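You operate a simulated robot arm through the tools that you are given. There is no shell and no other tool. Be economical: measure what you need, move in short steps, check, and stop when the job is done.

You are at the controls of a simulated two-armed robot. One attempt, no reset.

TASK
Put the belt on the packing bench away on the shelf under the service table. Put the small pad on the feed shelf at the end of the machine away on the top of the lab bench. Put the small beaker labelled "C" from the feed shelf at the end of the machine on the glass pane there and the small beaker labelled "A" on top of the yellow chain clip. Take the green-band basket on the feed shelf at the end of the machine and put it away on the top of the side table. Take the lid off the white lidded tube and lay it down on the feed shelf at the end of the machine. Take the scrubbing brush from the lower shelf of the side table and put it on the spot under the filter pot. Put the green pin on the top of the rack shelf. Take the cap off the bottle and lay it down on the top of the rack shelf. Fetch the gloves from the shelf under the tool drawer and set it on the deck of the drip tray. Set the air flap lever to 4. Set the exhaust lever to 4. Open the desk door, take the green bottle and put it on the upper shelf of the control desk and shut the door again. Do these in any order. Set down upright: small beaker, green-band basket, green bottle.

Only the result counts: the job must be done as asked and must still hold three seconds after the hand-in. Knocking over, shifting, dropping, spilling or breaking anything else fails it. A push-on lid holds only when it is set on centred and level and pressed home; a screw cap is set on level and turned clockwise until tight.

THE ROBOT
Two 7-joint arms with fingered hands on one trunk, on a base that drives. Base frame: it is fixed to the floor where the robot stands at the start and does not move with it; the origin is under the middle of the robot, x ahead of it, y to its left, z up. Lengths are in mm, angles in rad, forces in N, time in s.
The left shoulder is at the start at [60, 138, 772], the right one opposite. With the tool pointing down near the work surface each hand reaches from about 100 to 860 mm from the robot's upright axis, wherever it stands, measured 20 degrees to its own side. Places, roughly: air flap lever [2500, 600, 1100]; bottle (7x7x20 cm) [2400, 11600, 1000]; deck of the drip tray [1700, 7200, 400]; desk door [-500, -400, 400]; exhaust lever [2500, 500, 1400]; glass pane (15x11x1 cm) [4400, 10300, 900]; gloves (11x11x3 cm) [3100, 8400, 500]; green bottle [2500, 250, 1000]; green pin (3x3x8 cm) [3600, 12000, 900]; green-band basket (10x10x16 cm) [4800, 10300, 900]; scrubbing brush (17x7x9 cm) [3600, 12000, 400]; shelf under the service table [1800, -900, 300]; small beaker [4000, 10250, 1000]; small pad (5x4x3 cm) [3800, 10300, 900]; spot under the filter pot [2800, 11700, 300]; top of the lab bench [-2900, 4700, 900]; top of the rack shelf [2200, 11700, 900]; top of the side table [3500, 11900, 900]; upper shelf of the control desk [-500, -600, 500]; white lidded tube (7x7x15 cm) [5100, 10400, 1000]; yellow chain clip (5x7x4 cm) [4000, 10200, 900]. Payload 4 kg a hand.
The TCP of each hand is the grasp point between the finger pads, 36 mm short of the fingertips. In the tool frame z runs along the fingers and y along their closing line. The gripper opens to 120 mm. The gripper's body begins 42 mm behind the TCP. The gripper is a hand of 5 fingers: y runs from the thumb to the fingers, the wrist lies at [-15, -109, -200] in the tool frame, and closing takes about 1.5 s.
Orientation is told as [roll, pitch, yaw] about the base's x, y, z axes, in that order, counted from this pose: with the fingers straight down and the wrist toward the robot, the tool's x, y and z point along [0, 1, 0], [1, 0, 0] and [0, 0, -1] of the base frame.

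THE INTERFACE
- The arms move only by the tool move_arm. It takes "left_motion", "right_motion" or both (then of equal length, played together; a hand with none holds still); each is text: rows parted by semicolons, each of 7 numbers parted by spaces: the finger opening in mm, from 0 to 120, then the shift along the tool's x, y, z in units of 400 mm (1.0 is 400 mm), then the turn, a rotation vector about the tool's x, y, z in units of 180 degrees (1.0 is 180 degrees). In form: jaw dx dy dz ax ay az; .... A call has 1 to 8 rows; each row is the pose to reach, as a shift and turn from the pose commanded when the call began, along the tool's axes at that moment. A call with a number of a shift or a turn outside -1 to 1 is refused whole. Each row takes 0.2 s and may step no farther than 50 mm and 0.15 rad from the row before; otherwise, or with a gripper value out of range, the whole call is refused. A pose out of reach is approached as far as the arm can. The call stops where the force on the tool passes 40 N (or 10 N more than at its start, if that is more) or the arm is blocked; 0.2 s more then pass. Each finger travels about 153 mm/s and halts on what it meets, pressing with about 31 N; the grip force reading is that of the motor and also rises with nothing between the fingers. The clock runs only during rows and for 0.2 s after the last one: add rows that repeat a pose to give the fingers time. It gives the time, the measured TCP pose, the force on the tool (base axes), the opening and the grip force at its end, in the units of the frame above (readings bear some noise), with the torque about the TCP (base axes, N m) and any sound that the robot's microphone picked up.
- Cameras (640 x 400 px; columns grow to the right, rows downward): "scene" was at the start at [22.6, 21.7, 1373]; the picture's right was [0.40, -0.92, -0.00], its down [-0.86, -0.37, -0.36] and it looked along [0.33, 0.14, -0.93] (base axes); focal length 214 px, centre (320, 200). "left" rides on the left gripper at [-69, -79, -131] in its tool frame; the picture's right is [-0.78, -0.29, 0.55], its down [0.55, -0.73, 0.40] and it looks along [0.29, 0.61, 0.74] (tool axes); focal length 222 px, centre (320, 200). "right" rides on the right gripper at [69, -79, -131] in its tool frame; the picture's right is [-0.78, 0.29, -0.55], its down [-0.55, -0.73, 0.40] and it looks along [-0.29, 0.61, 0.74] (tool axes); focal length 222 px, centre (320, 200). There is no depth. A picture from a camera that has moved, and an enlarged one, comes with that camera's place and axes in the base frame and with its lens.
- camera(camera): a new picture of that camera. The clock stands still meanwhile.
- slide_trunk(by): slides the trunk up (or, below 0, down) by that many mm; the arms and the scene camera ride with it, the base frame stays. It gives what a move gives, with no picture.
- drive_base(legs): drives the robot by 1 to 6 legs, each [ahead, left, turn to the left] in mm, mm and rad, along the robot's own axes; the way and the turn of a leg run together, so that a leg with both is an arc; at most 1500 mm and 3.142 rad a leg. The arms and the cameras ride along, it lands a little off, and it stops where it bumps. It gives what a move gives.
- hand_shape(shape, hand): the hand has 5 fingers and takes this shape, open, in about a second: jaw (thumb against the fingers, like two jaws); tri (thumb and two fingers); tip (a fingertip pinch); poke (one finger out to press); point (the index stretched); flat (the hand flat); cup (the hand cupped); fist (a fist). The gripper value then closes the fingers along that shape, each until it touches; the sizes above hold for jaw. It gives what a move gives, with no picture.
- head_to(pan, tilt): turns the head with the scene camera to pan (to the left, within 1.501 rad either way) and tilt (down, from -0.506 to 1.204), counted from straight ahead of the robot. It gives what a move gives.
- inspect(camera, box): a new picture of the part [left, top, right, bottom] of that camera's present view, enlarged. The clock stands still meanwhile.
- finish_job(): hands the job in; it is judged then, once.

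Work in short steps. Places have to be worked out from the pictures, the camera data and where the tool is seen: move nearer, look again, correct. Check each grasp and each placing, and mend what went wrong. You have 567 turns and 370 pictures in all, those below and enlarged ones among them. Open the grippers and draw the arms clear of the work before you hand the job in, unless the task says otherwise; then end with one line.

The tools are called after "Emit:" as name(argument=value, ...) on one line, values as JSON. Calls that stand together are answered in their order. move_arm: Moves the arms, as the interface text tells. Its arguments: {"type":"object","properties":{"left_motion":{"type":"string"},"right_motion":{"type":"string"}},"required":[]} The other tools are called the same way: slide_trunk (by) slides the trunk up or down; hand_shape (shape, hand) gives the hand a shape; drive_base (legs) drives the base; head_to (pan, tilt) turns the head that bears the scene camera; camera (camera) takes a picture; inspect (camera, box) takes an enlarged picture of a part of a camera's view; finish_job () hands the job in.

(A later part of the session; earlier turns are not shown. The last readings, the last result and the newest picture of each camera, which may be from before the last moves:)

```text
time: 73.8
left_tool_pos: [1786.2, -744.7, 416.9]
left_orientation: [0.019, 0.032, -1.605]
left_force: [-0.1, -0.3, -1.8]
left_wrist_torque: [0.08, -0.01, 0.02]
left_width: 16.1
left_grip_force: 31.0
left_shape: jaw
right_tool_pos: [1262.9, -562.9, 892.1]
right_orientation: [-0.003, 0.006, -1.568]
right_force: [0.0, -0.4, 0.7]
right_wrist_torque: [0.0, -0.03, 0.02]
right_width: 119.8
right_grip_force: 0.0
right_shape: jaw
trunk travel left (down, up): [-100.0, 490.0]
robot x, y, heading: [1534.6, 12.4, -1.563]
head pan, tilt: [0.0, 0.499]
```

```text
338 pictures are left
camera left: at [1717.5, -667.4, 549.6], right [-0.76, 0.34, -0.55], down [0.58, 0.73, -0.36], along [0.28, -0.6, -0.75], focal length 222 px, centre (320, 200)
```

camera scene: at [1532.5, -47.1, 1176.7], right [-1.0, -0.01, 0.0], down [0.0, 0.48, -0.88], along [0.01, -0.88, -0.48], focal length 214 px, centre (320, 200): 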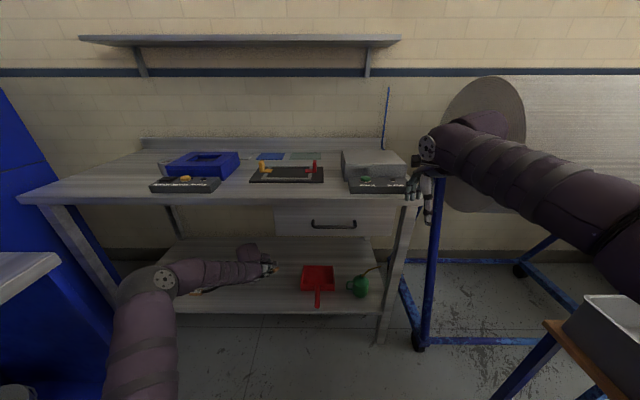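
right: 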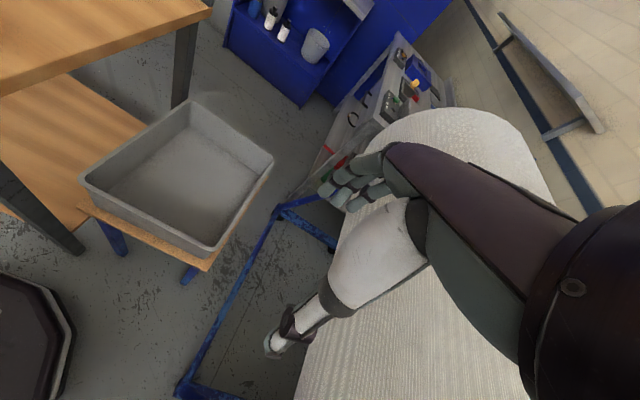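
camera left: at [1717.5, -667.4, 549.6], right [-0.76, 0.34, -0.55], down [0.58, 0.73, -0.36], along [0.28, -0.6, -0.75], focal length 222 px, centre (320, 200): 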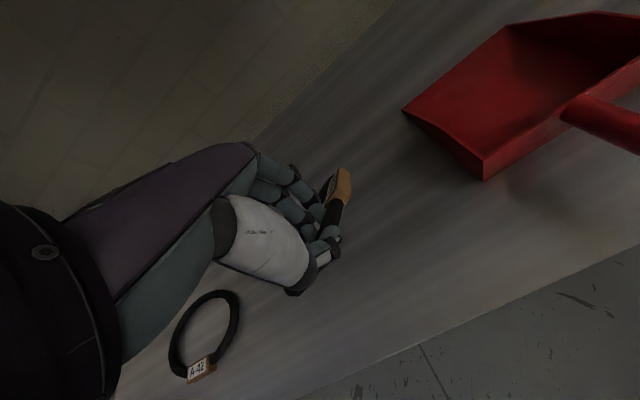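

The spot beneath is free. Lowering toward the shelf.

Emit:
move_arm(left_motion="0 0 0 0.05 0 0 0; 0 0 0 0.1 0 0 0; 0 0 0 0.14 0 0 0; 0 0 0 0.17 0 0 0; 0 0 0 0.19 0 0 0; 0 0 0 0.21 0 0 0")

Emit:
camera(camera="left")

```text
time: 75.2
left_tool_pos: [1787.7, -742.8, 332.5]
left_orientation: [0.019, 0.032, -1.605]
left_force: [-0.1, 1.0, 1.9]
left_wrist_torque: [-0.22, 0.02, -0.04]
left_width: 14.7
left_grip_force: 31.2
left_shape: jaw
right_tool_pos: [1261.6, -562.8, 892.8]
right_orientation: [-0.002, 0.007, -1.568]
right_force: [-0.1, -0.4, 0.1]
right_wrist_torque: [-0.02, -0.01, 0.01]
right_width: 119.7
right_grip_force: 0.1
right_shape: jaw
trunk travel left (down, up): [-100.0, 490.0]
robot x, y, heading: [1530.5, 10.4, -1.563]
head pan, tilt: [0.0, 0.499]
```

```text
337 pictures are left
camera left: at [1719.3, -664.6, 465.8], right [-0.76, 0.34, -0.55], down [0.58, 0.73, -0.36], along [0.28, -0.6, -0.75], focal length 222 px, centre (320, 200)
```

left: 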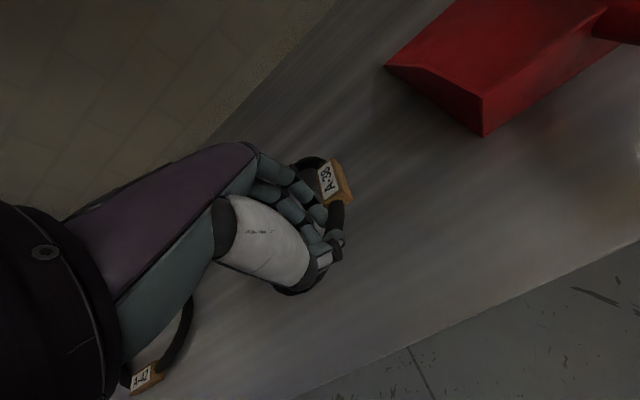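

Light contact; lower a little more until firm, then open.

Emit:
move_arm(left_motion="0 0 0 0.015 0 0 0; 0 0 0 0.03 0 0 0; 0 0 0 0.04 0 0 0")

Emit:
move_arm(left_motion="15 0 0 0 0 0 0; 30 0 0 0 0 0 0; 60 0 0 0 0 0 0; 80 0 0 0 0 0 0; 80 0 0 0 0 0 0")

Emit:
camera(camera="left")

```text
time: 76.0
left_tool_pos: [1786.9, -741.3, 316.1]
left_orientation: [0.017, 0.032, -1.606]
left_force: [0.0, 1.4, 0.4]
left_wrist_torque: [-0.2, 0.01, -0.03]
left_width: 14.2
left_grip_force: 31.5
left_shape: jaw
right_tool_pos: [1262.7, -563.5, 894.4]
right_orientation: [-0.001, 0.006, -1.567]
right_force: [-0.4, -0.7, 0.0]
right_wrist_torque: [-0.02, 0.03, -0.05]
right_width: 120.0
right_grip_force: 0.1
right_shape: jaw
trunk travel left (down, up): [-100.0, 490.0]
robot x, y, heading: [1526.1, 12.4, -1.56]
head pan, tilt: [0.0, 0.499]
```

```text
time: 77.2
left_tool_pos: [1787.8, -740.9, 315.7]
left_orientation: [0.017, 0.033, -1.605]
left_force: [0.4, -0.2, 0.7]
left_wrist_torque: [-0.02, 0.0, -0.02]
left_width: 79.7
left_grip_force: 0.0
left_shape: jaw
right_tool_pos: [1262.3, -562.6, 892.4]
right_orientation: [-0.002, 0.005, -1.568]
right_force: [-0.3, -0.4, -0.1]
right_wrist_torque: [-0.01, 0.0, 0.01]
right_width: 119.8
right_grip_force: 0.1
right_shape: jaw
trunk travel left (down, up): [-100.0, 490.0]
robot x, y, heading: [1529.8, 17.8, -1.566]
head pan, tilt: [0.0, 0.499]
```

```text
336 pictures are left
camera left: at [1719.5, -663.8, 449.1], right [-0.76, 0.34, -0.55], down [0.58, 0.73, -0.36], along [0.28, -0.6, -0.75], focal length 222 px, centre (320, 200)
```

left: 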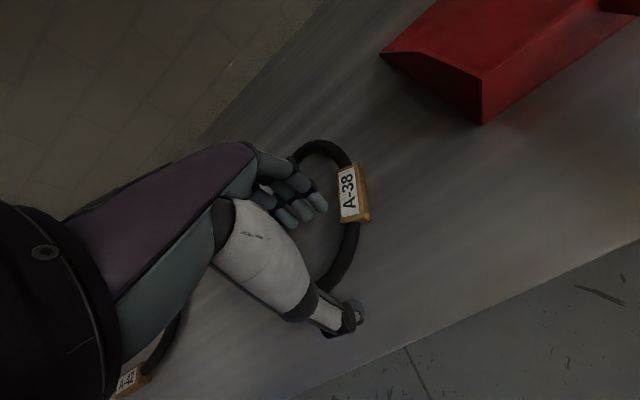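

The belt lies flat on the shelf. Lift, then withdraw.

Emit:
move_arm(left_motion="80 0 0 -0.1 0 0 0; 80 0 0 -0.2 0 0 0; 80 0 -0.1 -0.25 0 0 0; 80 0 -0.2 -0.25 0 0 0; 80 0 -0.3 -0.25 0 0 0; 80 0 -0.4 -0.25 0 0 0; 80 0 -0.5 -0.25 0 0 0")

Emit:
drive_base(legs=[[-330, 20, 0]])

Emit:
camera(camera="scene")

```text
time: 78.8
left_tool_pos: [1791.6, -543.8, 423.2]
left_orientation: [0.018, 0.031, -1.607]
left_force: [0.0, -0.4, 0.2]
left_wrist_torque: [0.01, 0.02, -0.03]
left_width: 79.9
left_grip_force: 0.1
left_shape: jaw
right_tool_pos: [1262.1, -561.7, 892.5]
right_orientation: [-0.001, 0.004, -1.567]
right_force: [0.2, 0.6, -0.3]
right_wrist_torque: [0.03, -0.02, 0.01]
right_width: 119.7
right_grip_force: 0.1
right_shape: jaw
trunk travel left (down, up): [-100.0, 490.0]
robot x, y, heading: [1531.6, 16.3, -1.564]
head pan, tilt: [0.0, 0.499]
```

```text
time: 81.0
left_tool_pos: [1811.5, -213.7, 422.8]
left_orientation: [0.016, 0.034, -1.605]
left_force: [0.8, -0.8, 0.4]
left_wrist_torque: [-0.01, -0.01, 0.0]
left_width: 79.9
left_grip_force: 0.1
left_shape: jaw
right_tool_pos: [1281.3, -234.2, 893.2]
right_orientation: [-0.003, 0.004, -1.565]
right_force: [-0.7, 0.3, 1.0]
right_wrist_torque: [0.01, -0.01, -0.03]
right_width: 119.7
right_grip_force: 0.1
right_shape: jaw
trunk travel left (down, up): [-100.0, 490.0]
robot x, y, heading: [1550.2, 345.0, -1.561]
head pan, tilt: [0.0, 0.499]
```

```text
335 pictures are left
camera scene: at [1550.0, 282.7, 1176.7], right [-1.0, -0.01, 0.0], down [0.0, 0.48, -0.88], along [0.01, -0.88, -0.48], focal length 214 px, centre (320, 200)
```

scene: 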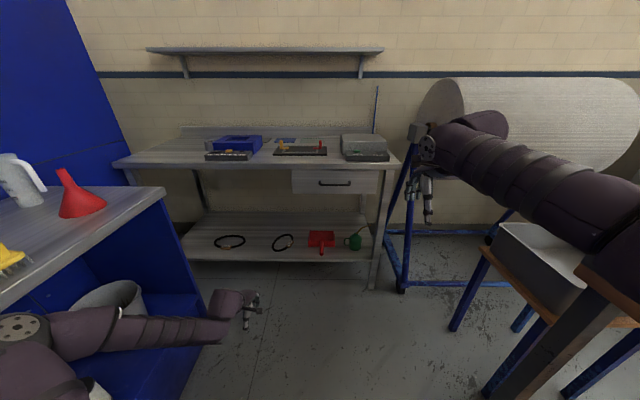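

The belt is placed. I raise the left hand the way it came, then the trunk.

Emit:
move_arm(left_motion="80 -0.06 0 -0.12 0 0 0; 80 -0.1 0 -0.24 0 0 0; 80 -0.15 0 -0.36 0 0 0; 80 -0.2 0 -0.48 0 0 0; 80 -0.2 0 -0.6 0 0 0; 80 -0.2 0 -0.72 0 0 0; 80 -0.2 0 -0.84 0 0 0; 80 -0.2 0 -0.96 0 0 0")

Emit:
slide_trunk(by=350)

Emit:
camera(camera="scene")

```text
refused: row 1 steps farther than a row can; nothing moved
```

```text
time: 84.4
left_tool_pos: [1811.4, -214.2, 771.8]
left_orientation: [0.018, 0.034, -1.605]
left_force: [-0.2, 0.3, -0.4]
left_wrist_torque: [0.01, 0.02, -0.01]
left_width: 79.9
left_grip_force: 0.1
left_shape: jaw
right_tool_pos: [1279.7, -233.8, 1241.1]
right_orientation: [-0.002, 0.005, -1.566]
right_force: [0.4, 0.4, -0.4]
right_wrist_torque: [0.01, -0.02, -0.01]
right_width: 119.9
right_grip_force: 0.0
right_shape: jaw
trunk travel left (down, up): [-450.0, 140.0]
robot x, y, heading: [1551.1, 344.5, -1.559]
head pan, tilt: [0.0, 0.499]
```

```text
334 pictures are left
camera scene: at [1550.0, 282.7, 1526.7], right [-1.0, -0.01, 0.0], down [0.0, 0.48, -0.88], along [0.01, -0.88, -0.48], focal length 214 px, centre (320, 200)
```

scene: 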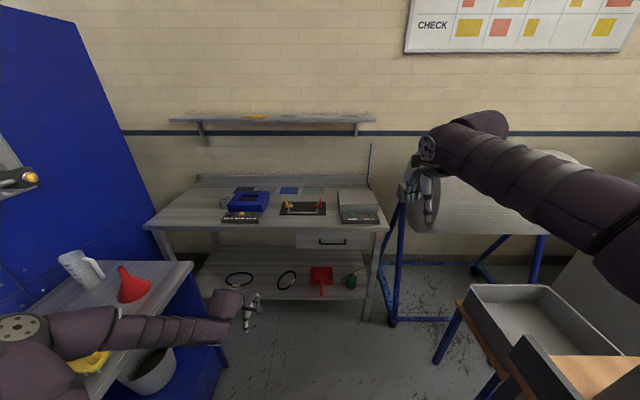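

The slide went clear. Now raise the left hand in smaller steps.

Emit:
move_arm(left_motion="80 -0.04 0 -0.11 0 0 0; 80 -0.08 0 -0.22 0 0 0; 80 -0.12 0 -0.33 0 0 0; 80 -0.16 0 -0.44 0 0 0; 80 -0.2 0 -0.55 0 0 0; 80 -0.24 0 -0.66 0 0 0; 80 -0.28 0 -0.77 0 0 0; 80 -0.32 0 -0.88 0 0 0")

Emit:
head_to(pan=1.4, tilt=0.3)

Emit:
camera(camera="scene")

```text
time: 86.2
left_tool_pos: [1677.2, -220.2, 1121.6]
left_orientation: [0.017, 0.035, -1.604]
left_force: [0.8, 0.3, -0.2]
left_wrist_torque: [0.01, 0.01, 0.01]
left_width: 79.7
left_grip_force: 0.1
left_shape: jaw
right_tool_pos: [1280.4, -233.1, 1242.2]
right_orientation: [-0.003, 0.006, -1.565]
right_force: [-0.6, 0.9, 0.2]
right_wrist_torque: [-0.01, 0.03, 0.01]
right_width: 120.0
right_grip_force: 0.0
right_shape: jaw
trunk travel left (down, up): [-450.0, 140.0]
robot x, y, heading: [1548.3, 344.1, -1.564]
head pan, tilt: [0.0, 0.499]
```

```text
time: 87.7
left_tool_pos: [1676.6, -220.8, 1120.4]
left_orientation: [0.018, 0.032, -1.604]
left_force: [0.5, 0.8, 0.8]
left_wrist_torque: [-0.02, 0.02, 0.0]
left_width: 80.0
left_grip_force: 0.1
left_shape: jaw
right_tool_pos: [1282.0, -233.8, 1243.2]
right_orientation: [-0.001, 0.006, -1.567]
right_force: [0.8, 0.0, -0.1]
right_wrist_torque: [-0.06, 0.02, -0.01]
right_width: 119.8
right_grip_force: 0.1
right_shape: jaw
trunk travel left (down, up): [-450.0, 140.0]
robot x, y, heading: [1551.7, 345.8, -1.558]
head pan, tilt: [1.4, 0.3]
```

```text
333 pictures are left
camera scene: at [1641.2, 358.7, 1545.1], right [-0.16, -0.99, 0.0], down [-0.29, 0.05, -0.96], along [0.94, -0.15, -0.3], focal length 214 px, centre (320, 200)
```

scene: 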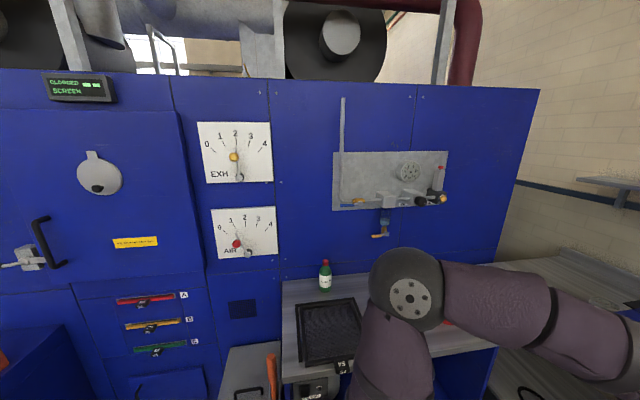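

Both gauges and the green bottle are in sight; zooming on the levers.

Emit:
inspect(camera="scene", box=[190, 115, 290, 195])

Emit:
inspect(camera="scene", box=[190, 195, 290, 275])

```text
5.00 times, centred on (240, 155) of scene
camera zoom: at [1641.2, 358.7, 1545.1], right [-0.16, -0.99, 0.0], down [-0.29, 0.05, -0.96], along [0.94, -0.15, -0.3], focal length 1072 px, centre (720, 425)
```

zoom: 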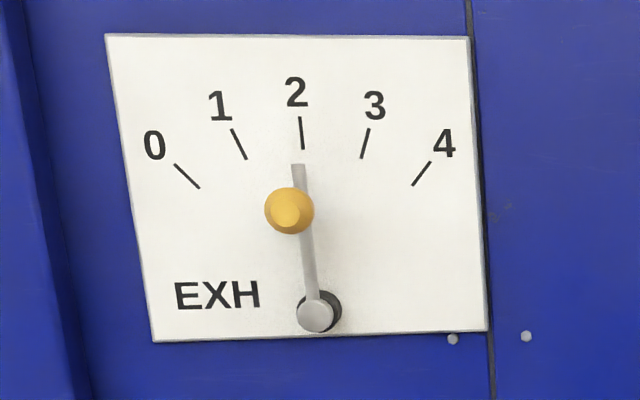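

```text
5.00 times, centred on (240, 235) of scene
camera zoom: at [1641.2, 358.7, 1545.1], right [-0.16, -0.99, 0.0], down [-0.29, 0.05, -0.96], along [0.94, -0.15, -0.3], focal length 1072 px, centre (720, 25)
```

zoom: 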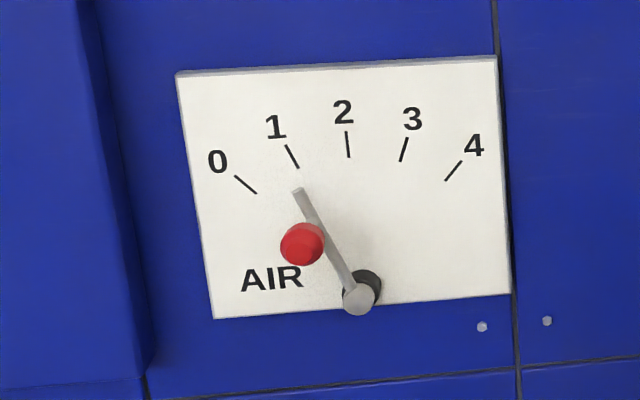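

EXH is at 2 and AIR at 1; both pivots triangulate to about x=2470, y≈533, z≈1385 and 1062, marks 22° apart. I'll back to y≈800, turn to face the wall and look.

Emit:
drive_base(legs=[[-450, 0, 0], [0, 0, 1.56], [0, -150, 0]])

Emit:
head_to(pan=0, tilt=0.35)

Emit:
camera(camera="scene")

```text
time: 95.2
left_tool_pos: [2109.9, 764.5, 1120.3]
left_orientation: [0.02, 0.033, -0.051]
left_force: [0.4, -1.1, 0.2]
left_wrist_torque: [0.04, 0.0, -0.01]
left_width: 79.9
left_grip_force: 0.1
left_shape: jaw
right_tool_pos: [2118.0, 368.8, 1242.3]
right_orientation: [-0.002, 0.004, -0.01]
right_force: [-0.3, -0.8, 0.8]
right_wrist_torque: [0.03, -0.01, 0.0]
right_width: 119.8
right_grip_force: 0.0
right_shape: jaw
trunk travel left (down, up): [-450.0, 140.0]
robot x, y, heading: [1542.0, 647.7, -0.004]
head pan, tilt: [1.4, 0.3]
```

```text
time: 96.7
left_tool_pos: [2110.5, 766.7, 1121.4]
left_orientation: [0.017, 0.033, -0.048]
left_force: [0.1, -0.6, 0.5]
left_wrist_torque: [0.03, 0.02, 0.0]
left_width: 79.7
left_grip_force: 0.0
left_shape: jaw
right_tool_pos: [2118.4, 370.0, 1242.0]
right_orientation: [-0.001, 0.006, -0.012]
right_force: [0.0, 0.3, -0.3]
right_wrist_torque: [-0.01, -0.02, 0.03]
right_width: 119.8
right_grip_force: 0.0
right_shape: jaw
trunk travel left (down, up): [-450.0, 140.0]
robot x, y, heading: [1547.0, 647.9, -0.007]
head pan, tilt: [0.0, 0.351]
```

```text
330 pictures are left
camera scene: at [1607.6, 645.0, 1540.4], right [0.0, -1.0, 0.0], down [-0.34, 0.0, -0.94], along [0.94, 0.0, -0.34], focal length 214 px, centre (320, 200)
```

scene: 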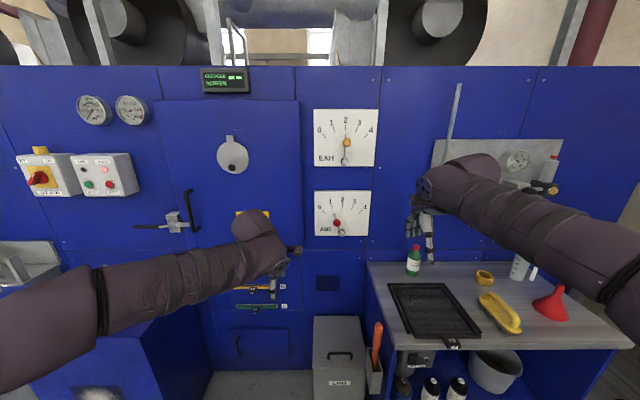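

Triangulating both views: AIR knob ≈[2454, 571, 1120] on pivot [2510, 542, 1040]; EXH knob ≈[2456, 541, 1466] on pivot [2500, 537, 1383]. I'll raise the trunk and pitch the left hand to point at the wall.

Emit:
hand_shape(hand="left", shape="poke")

Emit:
move_arm(left_motion="0 0 -0.05 -0.05 -0.045 0 0; 0 0 -0.1 -0.1 -0.09 0 0; 0 0 -0.15 -0.15 -0.135 0 0; 0 0 -0.2 -0.2 -0.18 0 0; 0 0 -0.2 -0.22 -0.225 0 0; 0 0 -0.2 -0.24 -0.27 0 0; 0 0 -0.2 -0.26 -0.315 0 0; 0 0 -0.2 -0.28 -0.36 0 0")

Emit:
camera(camera="left")

```text
time: 97.6
left_tool_pos: [2109.6, 765.4, 1120.4]
left_orientation: [0.017, 0.034, -0.048]
left_force: [0.7, -0.3, 0.0]
left_wrist_torque: [-0.03, -0.01, -0.04]
left_width: 0.3
left_grip_force: 0.0
left_shape: poke
right_tool_pos: [2116.8, 369.2, 1242.4]
right_orientation: [-0.001, 0.004, -0.01]
right_force: [-0.3, -0.7, 0.0]
right_wrist_torque: [0.01, 0.02, -0.02]
right_width: 119.6
right_grip_force: 0.1
right_shape: jaw
trunk travel left (down, up): [-450.0, 140.0]
robot x, y, heading: [1543.2, 648.5, -0.007]
head pan, tilt: [0.0, 0.351]
```

```text
time: 99.4
left_tool_pos: [2038.2, 767.9, 1240.8]
left_orientation: [0.032, -1.09, -0.08]
left_force: [0.8, 0.9, -0.9]
left_wrist_torque: [0.0, -0.01, -0.06]
left_width: 0.1
left_grip_force: 0.1
left_shape: poke
left hand out of reach, approached as far as the arm can: row 8
right_tool_pos: [2117.2, 372.1, 1242.1]
right_orientation: [-0.004, 0.006, -0.008]
right_force: [-0.3, -0.6, 0.0]
right_wrist_torque: [-0.03, 0.0, 0.01]
right_width: 119.8
right_grip_force: 0.0
right_shape: jaw
trunk travel left (down, up): [-450.0, 140.0]
robot x, y, heading: [1542.2, 645.0, -0.006]
head pan, tilt: [0.0, 0.351]
```

```text
329 pictures are left
camera left: at [1883.6, 706.9, 1230.3], right [0.31, -0.79, -0.52], down [0.04, 0.56, -0.83], along [0.95, 0.24, 0.21], focal length 222 px, centre (320, 200)
```

left: 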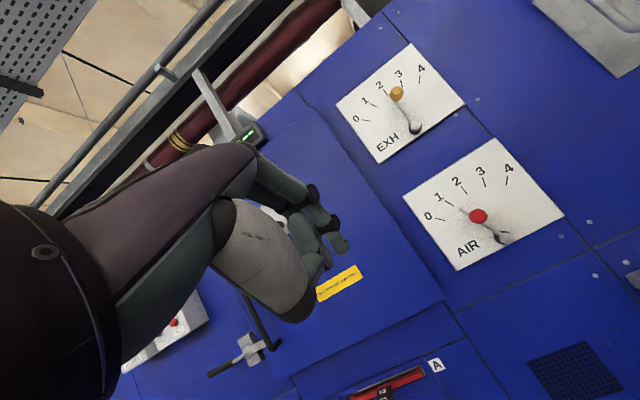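

Let me see the poke finger closely.

Emit:
inspect(camera="left", box=[200, 130, 400, 330])

Emit:
camera(camera="scene")

```text
2.00 times, centred on (300, 230) of left
camera zoom: at [1883.6, 706.9, 1230.3], right [0.31, -0.79, -0.52], down [0.04, 0.56, -0.83], along [0.95, 0.24, 0.21], focal length 444 px, centre (360, 140)
```

zoom: 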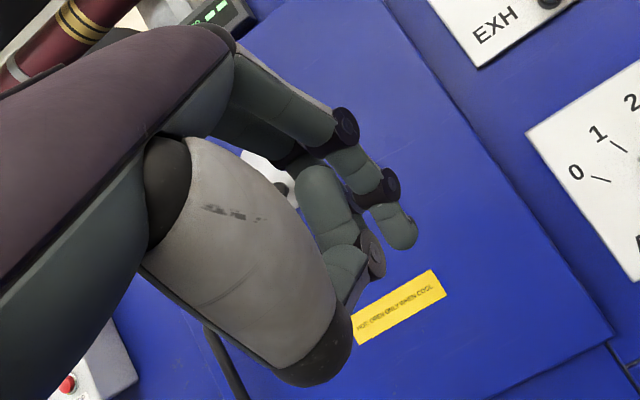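

```text
327 pictures are left
camera scene: at [1608.9, 646.3, 1540.3], right [-0.01, -1.0, 0.0], down [-0.34, 0.0, -0.94], along [0.94, -0.01, -0.34], focal length 214 px, centre (320, 200)
```

scene: 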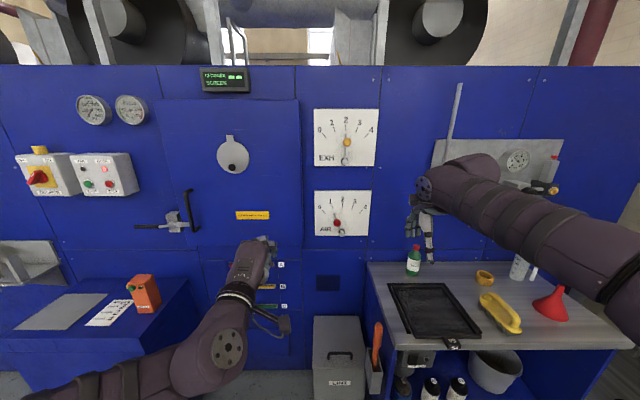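

The index tip sits about on the tool axis, 36 mm beyond the TCP. I'll drive nearer ([1720, 450]) so the left hand can push AIR's knob from its left.

Emit:
drive_base(legs=[[175, -190, 0.006]])

Emit:
move_arm(left_motion="0 0.03 0 0 0 0 0.015; 0 0.06 0 0 0 0 0.025; 0 0.09 0 0 0 0 0.025; 0 0.12 0 0 0 0 0.025")

Emit:
camera(camera="left")

Emit:
camera(camera="scene")

```text
time: 101.3
left_tool_pos: [2212.8, 578.0, 1241.4]
left_orientation: [0.039, -1.091, -0.076]
left_force: [0.7, -0.1, 0.3]
left_wrist_torque: [-0.02, 0.0, -0.02]
left_width: 0.1
left_grip_force: 0.2
left_shape: poke
right_tool_pos: [2294.5, 180.6, 1242.5]
right_orientation: [-0.003, 0.007, -0.004]
right_force: [-0.6, 0.3, 0.2]
right_wrist_torque: [0.0, -0.03, 0.02]
right_width: 119.7
right_grip_force: 0.1
right_shape: jaw
trunk travel left (down, up): [-450.0, 140.0]
robot x, y, heading: [1719.6, 456.8, 0.0]
head pan, tilt: [0.0, 0.351]
```

```text
time: 102.3
left_tool_pos: [2213.9, 626.9, 1241.7]
left_orientation: [0.185, -1.083, -0.244]
left_force: [0.4, 0.3, 0.4]
left_wrist_torque: [0.03, -0.01, 0.0]
left_width: 0.0
left_grip_force: 0.1
left_shape: poke
right_tool_pos: [2294.4, 182.8, 1242.2]
right_orientation: [-0.003, 0.003, -0.004]
right_force: [0.2, 0.5, -0.3]
right_wrist_torque: [-0.06, 0.02, 0.02]
right_width: 119.9
right_grip_force: 0.1
right_shape: jaw
trunk travel left (down, up): [-450.0, 140.0]
robot x, y, heading: [1721.6, 453.6, -0.001]
head pan, tilt: [0.0, 0.351]
```

```text
326 pictures are left
camera left: at [2057.0, 572.0, 1227.0], right [0.29, -0.76, -0.58], down [0.06, 0.62, -0.78], along [0.95, 0.19, 0.23], focal length 222 px, centre (320, 200)
```

left: 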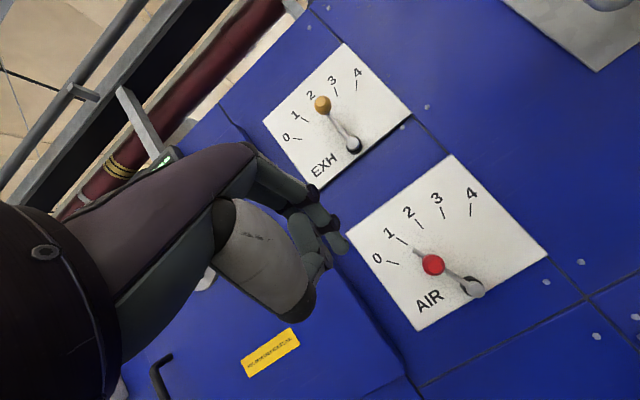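

```text
325 pictures are left
camera scene: at [1782.5, 454.7, 1540.4], right [0.0, -1.0, 0.0], down [-0.34, 0.0, -0.94], along [0.94, 0.0, -0.34], focal length 214 px, centre (320, 200)
```

scene: 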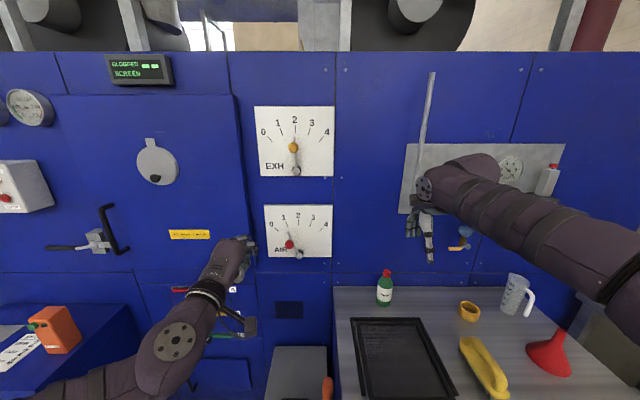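

Both views put the AIR knob at [2454, 567, 1124]. I move along the finger to just left of the knob, stopping short for a look.

Emit:
move_arm(left_motion="0 0.01 0.002 0.11 0 0 0; 0 0.02 0.004 0.22 0 0 0; 0 0.02 0.006 0.33 0 0 0; 0 0.02 0.008 0.44 0 0 0; 0 0.02 0.01 0.52 0 0 0")

Emit:
camera(camera="left")

Emit:
inspect(camera="scene", box=[210, 180, 370, 280])

```text
time: 103.5
left_tool_pos: [2394.6, 657.6, 1200.9]
left_orientation: [0.178, -1.035, -0.262]
left_force: [0.4, -0.8, 0.6]
left_wrist_torque: [0.02, -0.01, -0.04]
left_width: 0.0
left_grip_force: 0.2
left_shape: poke
left hand out of reach, approached as far as the arm can: row 2, 3, 4, 5
right_tool_pos: [2295.1, 181.9, 1242.6]
right_orientation: [-0.005, 0.007, -0.003]
right_force: [0.4, -0.6, -0.8]
right_wrist_torque: [-0.02, 0.06, -0.01]
right_width: 119.7
right_grip_force: 0.0
right_shape: jaw
trunk travel left (down, up): [-450.0, 140.0]
robot x, y, heading: [1716.6, 451.5, 0.001]
head pan, tilt: [0.0, 0.351]
```

```text
324 pictures are left
camera left: at [2234.4, 605.7, 1193.6], right [0.24, -0.77, -0.6], down [0.04, 0.62, -0.78], along [0.97, 0.17, 0.18], focal length 222 px, centre (320, 200)
```

left: 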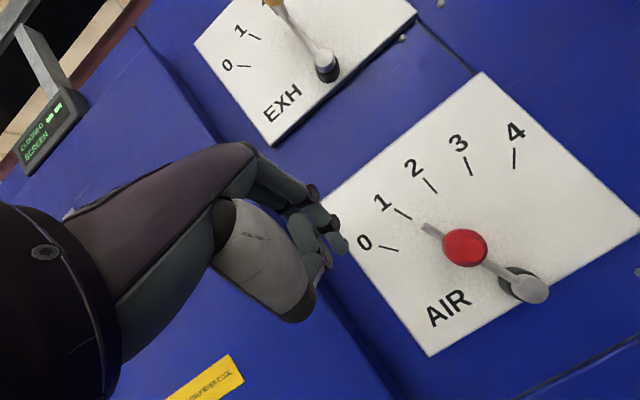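

```text
4.00 times, centred on (290, 230) of scene
camera zoom: at [1783.3, 454.6, 1540.3], right [0.0, -1.0, 0.0], down [-0.34, 0.0, -0.94], along [0.94, 0.0, -0.34], focal length 858 px, centre (440, 80)
```

zoom: 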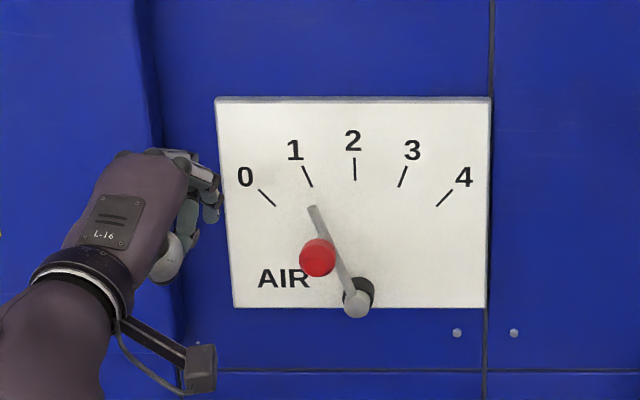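

The wrist limits this pose. I'll raise the trunk, so the hand may point more downward, and bring the tip to the left of the AIR knob.

Emit:
slide_trunk(by=140)

Emit:
move_arm(left_motion="0 -0.01 -0.07 0.04 0.02 0 0; 0 -0.03 -0.14 0.09 0.04 0 0; 0 -0.05 -0.21 0.15 0.06 0 0; 0 -0.07 -0.28 0.22 0.075 0 0; 0 -0.09 -0.33 0.28 0.075 0 0")

Emit:
camera(camera="left")

Emit:
inspect(camera="scene", box=[210, 180, 370, 280])

```text
time: 105.2
left_tool_pos: [2393.3, 657.3, 1342.4]
left_orientation: [0.179, -1.037, -0.264]
left_force: [-1.1, -0.6, 0.2]
left_wrist_torque: [0.02, 0.02, 0.01]
left_width: 0.1
left_grip_force: 0.2
left_shape: poke
right_tool_pos: [2295.0, 181.6, 1381.8]
right_orientation: [-0.002, 0.006, -0.004]
right_force: [0.6, 0.0, -0.1]
right_wrist_torque: [0.0, -0.03, -0.02]
right_width: 119.9
right_grip_force: 0.0
right_shape: jaw
trunk travel left (down, up): [-590.0, 0.0]
robot x, y, heading: [1716.7, 456.0, -0.0]
head pan, tilt: [0.0, 0.351]
```

```text
time: 106.4
left_tool_pos: [2421.1, 642.6, 1192.3]
left_orientation: [0.126, -0.783, -0.209]
left_force: [-0.3, 0.3, -0.8]
left_wrist_torque: [0.02, 0.02, -0.02]
left_width: 0.2
left_grip_force: 0.1
left_shape: poke
left hand out of reach, approached as far as the arm can: row 4, 5
right_tool_pos: [2294.5, 182.1, 1382.5]
right_orientation: [0.001, 0.004, -0.004]
right_force: [0.6, 0.0, -0.4]
right_wrist_torque: [-0.02, 0.0, -0.01]
right_width: 119.9
right_grip_force: 0.2
right_shape: jaw
trunk travel left (down, up): [-590.0, 0.0]
robot x, y, heading: [1720.2, 450.4, 0.006]
head pan, tilt: [0.0, 0.351]
```

```text
322 pictures are left
camera left: at [2265.3, 589.4, 1223.3], right [0.09, -0.75, -0.66], down [-0.16, 0.64, -0.75], along [0.98, 0.18, -0.06], focal length 222 px, centre (320, 200)
```

left: 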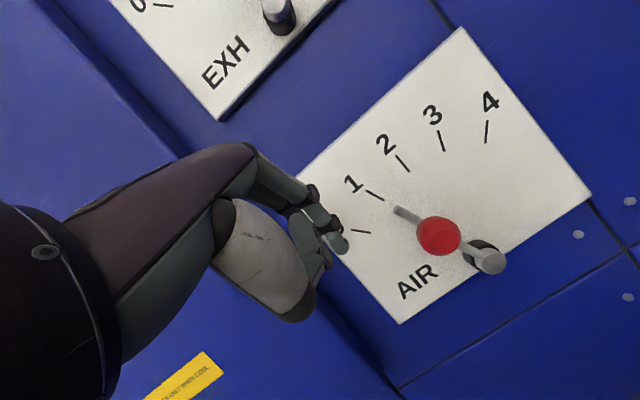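

```text
4.00 times, centred on (290, 230) of scene
camera zoom: at [1782.9, 454.3, 1680.4], right [0.0, -1.0, 0.0], down [-0.34, 0.0, -0.94], along [0.94, 0.0, -0.34], focal length 858 px, centre (440, 80)
```

zoom: 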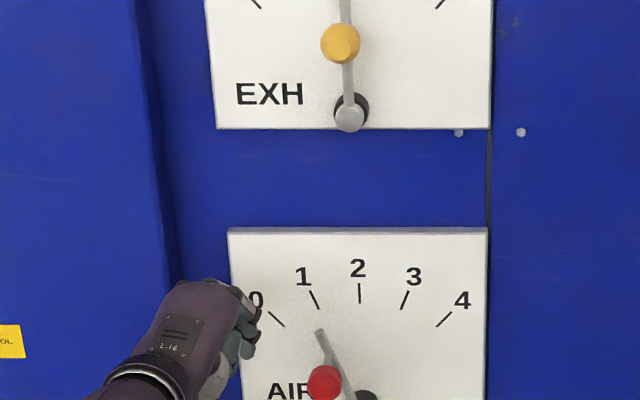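

The arm still meets a limit; I test with the hand pitched less (about −0.5) and lower.

Emit:
move_arm(left_motion="0 0 0 0 0.04 0 0; 0 -0.01 -0.05 0.05 0.08 0 0; 0 -0.02 -0.08 0.1 0.1 0 0; 0 -0.03 -0.1 0.13 0.1 0 0")

```text
time: 107.4
left_tool_pos: [2431.3, 635.2, 1127.3]
left_orientation: [0.103, -0.49, -0.16]
left_force: [0.4, 0.0, -0.8]
left_wrist_torque: [-0.01, -0.01, 0.01]
left_width: 0.0
left_grip_force: 0.1
left_shape: poke
right_tool_pos: [2295.7, 182.1, 1383.3]
right_orientation: [-0.003, 0.006, -0.004]
right_force: [-0.4, 0.0, 0.4]
right_wrist_torque: [-0.01, 0.03, 0.03]
right_width: 119.9
right_grip_force: 0.2
right_shape: jaw
trunk travel left (down, up): [-590.0, 0.0]
robot x, y, heading: [1719.4, 456.2, 0.002]
head pan, tilt: [0.0, 0.351]
```

That pose is reachable; the finger hangs left of the knob. Now forward 20 mm and push right in small steps to y≈520.

Emit:
move_arm(left_motion="0 0.005 0.044 0.024 0 0 0; 0 -0.044 0.051 0.023 0 0 0; 0 -0.092 0.058 0.021 0 0 0; 0 -0.14 0.065 0.02 0 0 0; 0 -0.188 0.072 0.019 0 0 0; 0 -0.236 0.078 0.017 0 0 0; 0 -0.28 0.084 0.016 0 0 0")

Emit:
camera(camera="left")

Emit:
inspect(camera="scene", box=[210, 220, 370, 320])

```text
time: 109.0
left_tool_pos: [2447.4, 611.9, 1123.9]
left_orientation: [0.103, -0.491, -0.159]
left_force: [0.2, 0.7, -0.2]
left_wrist_torque: [0.0, -0.01, -0.02]
left_width: 0.0
left_grip_force: 0.1
left_shape: poke
left hand out of reach, approached as far as the arm can: row 3, 4, 5, 6, 7
right_tool_pos: [2294.1, 182.5, 1383.2]
right_orientation: [-0.001, 0.006, -0.003]
right_force: [-0.2, 0.5, -0.5]
right_wrist_torque: [0.03, 0.01, -0.03]
right_width: 120.0
right_grip_force: 0.1
right_shape: jaw
trunk travel left (down, up): [-590.0, 0.0]
robot x, y, heading: [1720.4, 454.5, -0.001]
head pan, tilt: [0.0, 0.351]
```

```text
320 pictures are left
camera left: at [2307.4, 550.7, 1195.9], right [-0.08, -0.72, -0.69], down [-0.39, 0.66, -0.65], along [0.92, 0.22, -0.33], focal length 222 px, centre (320, 200)
```

left: 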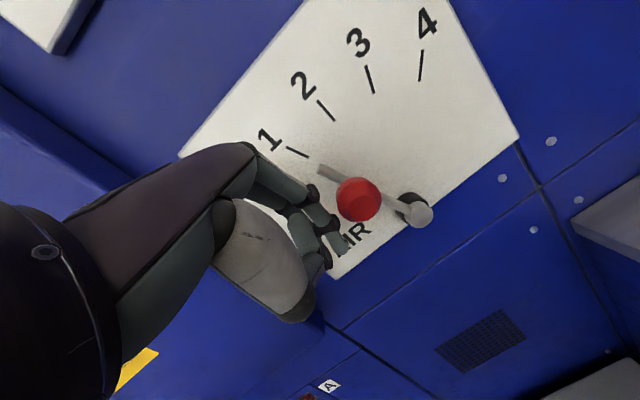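

```text
4.00 times, centred on (290, 270) of scene
camera zoom: at [1782.6, 454.3, 1680.4], right [0.0, -1.0, 0.0], down [-0.34, 0.0, -0.94], along [0.94, 0.0, -0.34], focal length 858 px, centre (440, -80)
```

zoom: 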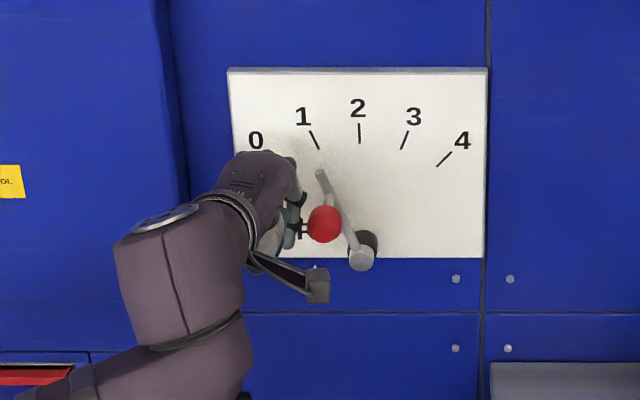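

The arm resists sideways motion here; I'll push the lever by strafing the base to the right instead.

Emit:
drive_base(legs=[[0, -90, 0]])

Emit:
inspect(camera="scene", box=[170, 220, 330, 320])

```text
time: 110.1
left_tool_pos: [2446.1, 521.2, 1124.3]
left_orientation: [0.102, -0.491, -0.159]
left_force: [-0.3, -0.1, 1.1]
left_wrist_torque: [0.04, 0.01, 0.01]
left_width: 0.0
left_grip_force: 0.0
left_shape: poke
right_tool_pos: [2294.9, 90.5, 1381.4]
right_orientation: [-0.002, 0.004, -0.003]
right_force: [-0.3, -0.5, 0.0]
right_wrist_torque: [0.01, 0.04, 0.02]
right_width: 119.5
right_grip_force: 0.1
right_shape: jaw
trunk travel left (down, up): [-590.0, 0.0]
robot x, y, heading: [1718.5, 365.3, -0.001]
head pan, tilt: [0.0, 0.351]
```

```text
4.00 times, centred on (250, 270) of scene
camera zoom: at [1782.7, 362.6, 1680.4], right [0.0, -1.0, 0.0], down [-0.34, 0.0, -0.94], along [0.94, 0.0, -0.34], focal length 858 px, centre (600, -80)
```

zoom: 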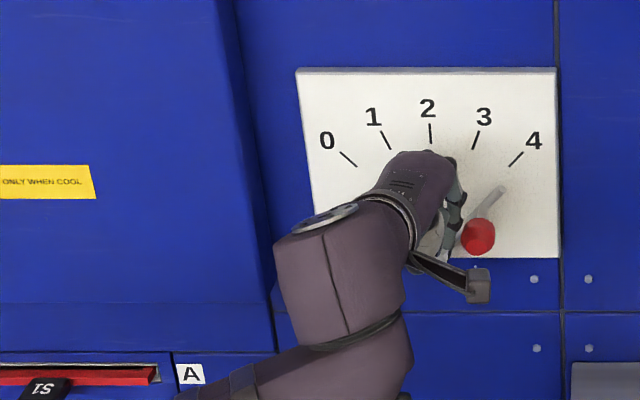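

The lever moved near 4. I check with the left camera.

Emit:
camera(camera="left")

```text
317 pictures are left
camera left: at [2307.3, 459.6, 1196.0], right [-0.08, -0.72, -0.69], down [-0.39, 0.66, -0.64], along [0.92, 0.22, -0.33], focal length 222 px, centre (320, 200)
```

left: 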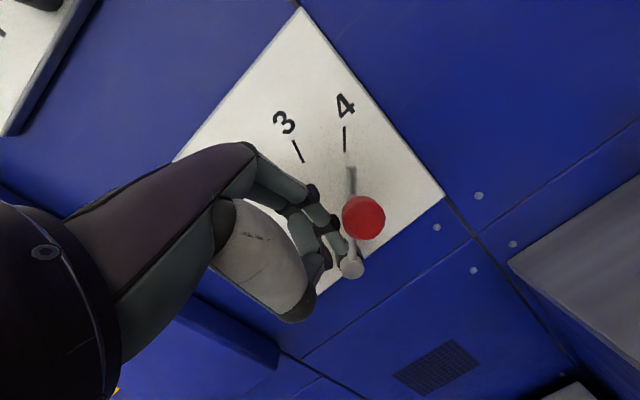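

The lever lies within about 1° of mark 4. I move away left, then back, and check.

Emit:
drive_base(legs=[[0, 80, 0], [-120, 0, 0]])

Emit:
inspect(camera="scene", box=[180, 100, 380, 300])

```text
time: 112.0
left_tool_pos: [2323.6, 603.0, 1124.3]
left_orientation: [0.103, -0.492, -0.158]
left_force: [-0.1, -0.5, -0.4]
left_wrist_torque: [-0.02, 0.0, 0.0]
left_width: 0.0
left_grip_force: 0.1
left_shape: poke
right_tool_pos: [2170.7, 173.8, 1383.9]
right_orientation: [-0.002, 0.003, -0.006]
right_force: [-0.2, 0.5, 0.3]
right_wrist_torque: [-0.01, -0.02, 0.03]
right_width: 119.9
right_grip_force: 0.1
right_shape: jaw
trunk travel left (down, up): [-590.0, 0.0]
robot x, y, heading: [1595.8, 445.4, 0.0]
head pan, tilt: [0.0, 0.351]
```

```text
2.00 times, centred on (280, 200) of scene
camera zoom: at [1659.8, 444.8, 1680.5], right [0.0, -1.0, 0.0], down [-0.34, 0.0, -0.94], along [0.94, 0.0, -0.34], focal length 429 px, centre (400, 200)
```

zoom: 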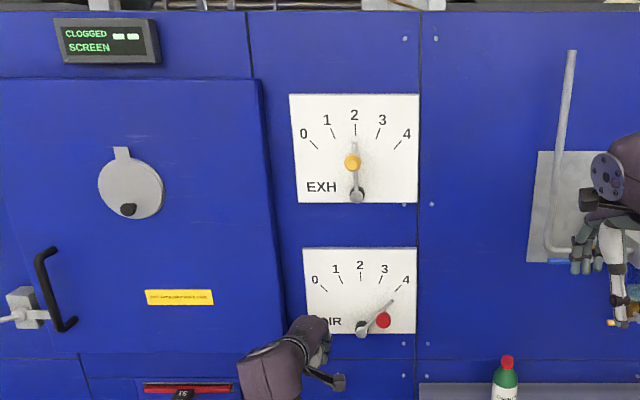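

AIR is at 4. Now raise the left hand toward the EXH knob's height while pitching up.

Emit:
move_arm(left_motion="0 0.015 0.04 -0.09 -0.028 0 0; 0 0.03 0.08 -0.18 -0.056 0 0; 0 0.045 0.12 -0.27 -0.084 0 0; 0 0.06 0.16 -0.36 -0.112 0 0; 0 0.075 0.2 -0.45 -0.14 0 0; 0 0.09 0.245 -0.54 -0.168 0 0; 0 0.1 0.285 -0.63 -0.196 0 0; 0 0.117 0.325 -0.725 -0.223 0 0")

Emit:
camera(camera="left")

```text
time: 113.8
left_tool_pos: [2298.7, 629.4, 1455.4]
left_orientation: [0.241, -1.171, -0.338]
left_force: [0.0, -1.1, 1.0]
left_wrist_torque: [0.0, -0.01, 0.0]
left_width: 0.3
left_grip_force: 0.1
left_shape: poke
left hand out of reach, approached as far as the arm can: row 8
right_tool_pos: [2171.9, 172.7, 1382.7]
right_orientation: [-0.003, 0.003, -0.003]
right_force: [0.1, -0.3, 0.1]
right_wrist_torque: [-0.01, -0.04, 0.01]
right_width: 120.0
right_grip_force: 0.1
right_shape: jaw
trunk travel left (down, up): [-590.0, 0.0]
robot x, y, heading: [1597.9, 446.2, 0.004]
head pan, tilt: [0.0, 0.351]
```

```text
315 pictures are left
camera left: at [2141.7, 581.6, 1424.8], right [0.31, -0.78, -0.55], down [0.16, 0.61, -0.78], along [0.94, 0.15, 0.31], focal length 222 px, centre (320, 200)
```

left: 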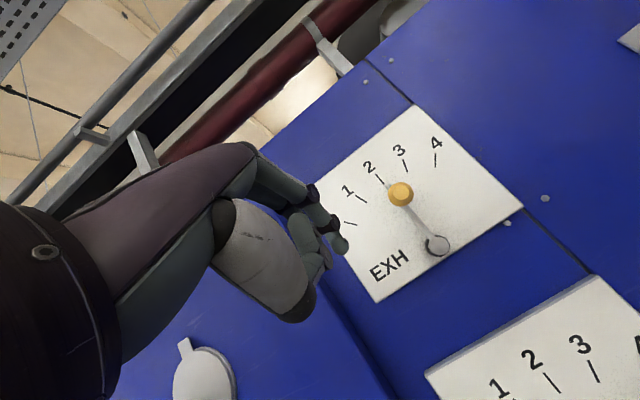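

The finger now points at the EXH plate. I raise it slightly, then drive forward to bring the tip beside the knob.

Emit:
move_arm(left_motion="0 0 0.023 -0.01 0 0 0; 0 0 0.046 -0.019 0 0 0")

Emit:
drive_base(legs=[[115, 10, 0]])

Emit:
camera(camera="left")

Emit:
inspect(camera="scene", box=[190, 80, 350, 180])

```text
time: 114.4
left_tool_pos: [2299.1, 629.7, 1473.3]
left_orientation: [0.241, -1.185, -0.334]
left_force: [0.0, 0.3, -0.6]
left_wrist_torque: [0.02, 0.0, -0.04]
left_width: 0.2
left_grip_force: 0.1
left_shape: poke
right_tool_pos: [2173.1, 172.8, 1383.0]
right_orientation: [-0.002, 0.005, -0.003]
right_force: [1.1, 0.3, -0.3]
right_wrist_torque: [-0.02, 0.01, 0.0]
right_width: 119.8
right_grip_force: 0.1
right_shape: jaw
trunk travel left (down, up): [-590.0, 0.0]
robot x, y, heading: [1600.4, 443.6, 0.001]
head pan, tilt: [0.0, 0.351]
```

```text
time: 115.6
left_tool_pos: [2416.2, 639.6, 1472.2]
left_orientation: [0.24, -1.182, -0.332]
left_force: [0.4, 0.3, -0.1]
left_wrist_torque: [-0.03, -0.02, -0.02]
left_width: 0.0
left_grip_force: 0.0
left_shape: poke
right_tool_pos: [2290.6, 184.1, 1381.1]
right_orientation: [-0.004, 0.006, -0.005]
right_force: [1.1, 0.0, 0.0]
right_wrist_torque: [0.01, 0.06, 0.02]
right_width: 119.8
right_grip_force: 0.1
right_shape: jaw
trunk travel left (down, up): [-590.0, 0.0]
robot x, y, heading: [1715.6, 455.4, 0.002]
head pan, tilt: [0.0, 0.351]
```

```text
314 pictures are left
camera left: at [2259.4, 589.3, 1441.7], right [0.32, -0.78, -0.54], down [0.17, 0.61, -0.78], along [0.93, 0.16, 0.32], focal length 222 px, centre (320, 200)
```

left: 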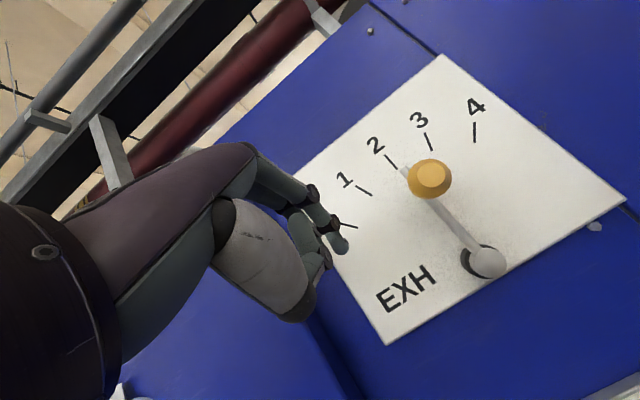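

```text
4.00 times, centred on (270, 130) of scene
camera zoom: at [1779.5, 455.0, 1680.3], right [0.0, -1.0, 0.0], down [-0.34, 0.0, -0.94], along [0.94, 0.0, -0.34], focal length 858 px, centre (520, 480)
```

zoom: 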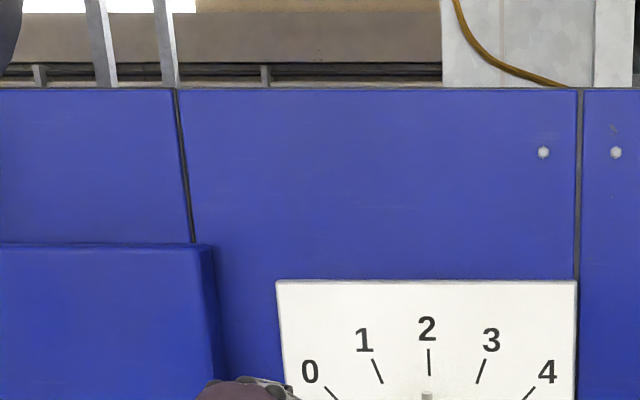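

The tip is level with the knob, about 100 mm to its left. Forward 12 mm, then strafe right.

Emit:
drive_base(legs=[[12, 0, 0], [0, -122, 0]])

Emit:
camera(camera="left")

```text
time: 117.2
left_tool_pos: [2427.4, 514.9, 1474.3]
left_orientation: [0.244, -1.183, -0.338]
left_force: [0.2, -1.1, 0.2]
left_wrist_torque: [0.04, -0.02, 0.05]
left_width: 0.2
left_grip_force: 0.1
left_shape: poke
right_tool_pos: [2300.8, 59.1, 1382.2]
right_orientation: [-0.001, 0.005, -0.004]
right_force: [0.0, 0.0, 0.5]
right_wrist_torque: [0.02, 0.0, -0.04]
right_width: 120.1
right_grip_force: 0.0
right_shape: jaw
trunk travel left (down, up): [-590.0, 0.0]
robot x, y, heading: [1727.0, 331.0, -0.003]
head pan, tilt: [0.0, 0.351]
```

```text
312 pictures are left
camera left: at [2269.7, 465.1, 1442.6], right [0.32, -0.78, -0.54], down [0.17, 0.61, -0.78], along [0.93, 0.16, 0.32], focal length 222 px, centre (320, 200)
```

left: 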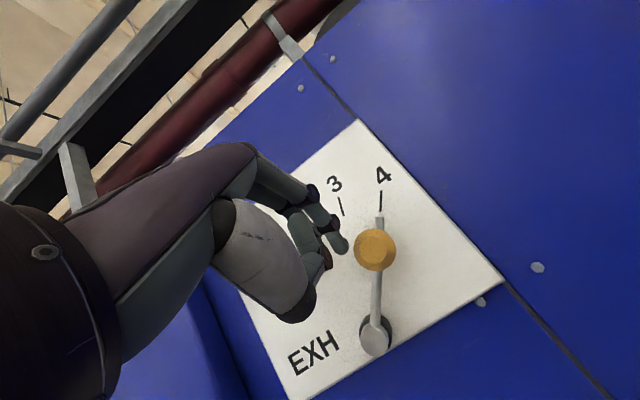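

EXH lever measures ~40°, matching mark 4. Move off left and back, then check with the scene camera.

Emit:
drive_base(legs=[[0, 70, 0], [-180, 0, 0]])

Emit:
camera(camera="scene")

```text
time: 119.3
left_tool_pos: [2244.7, 586.8, 1473.4]
left_orientation: [0.242, -1.183, -0.335]
left_force: [0.1, 1.2, -0.6]
left_wrist_torque: [0.0, 0.01, 0.03]
left_width: 0.0
left_grip_force: 0.0
left_shape: poke
right_tool_pos: [2118.5, 129.7, 1382.2]
right_orientation: [-0.002, 0.005, -0.005]
right_force: [-0.7, 0.1, 0.9]
right_wrist_torque: [0.0, 0.0, 0.01]
right_width: 119.8
right_grip_force: 0.1
right_shape: jaw
trunk travel left (down, up): [-590.0, 0.0]
robot x, y, heading: [1548.0, 404.8, 0.004]
head pan, tilt: [0.0, 0.351]
```

```text
311 pictures are left
camera scene: at [1607.7, 403.4, 1680.5], right [0.0, -1.0, 0.0], down [-0.34, 0.0, -0.94], along [0.94, 0.0, -0.34], focal length 214 px, centre (320, 200)
```

scene: 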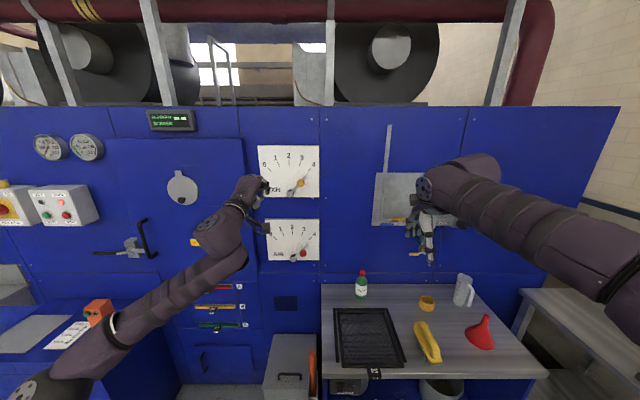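

Both levers are at 4. Next the green bottle, base ≈[2410, 210, 900], 150 tall. I'll turn the right hand so it closes sideways (yaw +90°).

Emit:
move_arm(right_motion="120 0 -0.03 0.04 0 0 -0.047; 120 0 -0.06 0.08 0 0 -0.094; 120 0 -0.09 0.12 0 0 -0.141; 120 0 -0.12 0.16 0 0 -0.188; 120 0 -0.15 0.2 0 0 -0.235; 120 0 -0.18 0.24 0 0 -0.282; 120 0 -0.2 0.28 0 0 -0.329; 120 0 -0.2 0.32 0 0 -0.376")

```text
time: 121.1
left_tool_pos: [2246.9, 586.4, 1472.2]
left_orientation: [0.242, -1.184, -0.335]
left_force: [-0.4, -0.5, 0.2]
left_wrist_torque: [0.0, 0.02, -0.02]
left_width: 0.0
left_grip_force: 0.0
left_shape: poke
right_tool_pos: [2040.3, 131.9, 1254.2]
right_orientation: [0.004, 0.003, 1.179]
right_force: [0.0, 0.5, -0.8]
right_wrist_torque: [0.0, 0.04, 0.01]
right_width: 119.7
right_grip_force: 0.1
right_shape: jaw
trunk travel left (down, up): [-590.0, 0.0]
robot x, y, heading: [1543.8, 404.3, -0.002]
head pan, tilt: [0.0, 0.351]
```

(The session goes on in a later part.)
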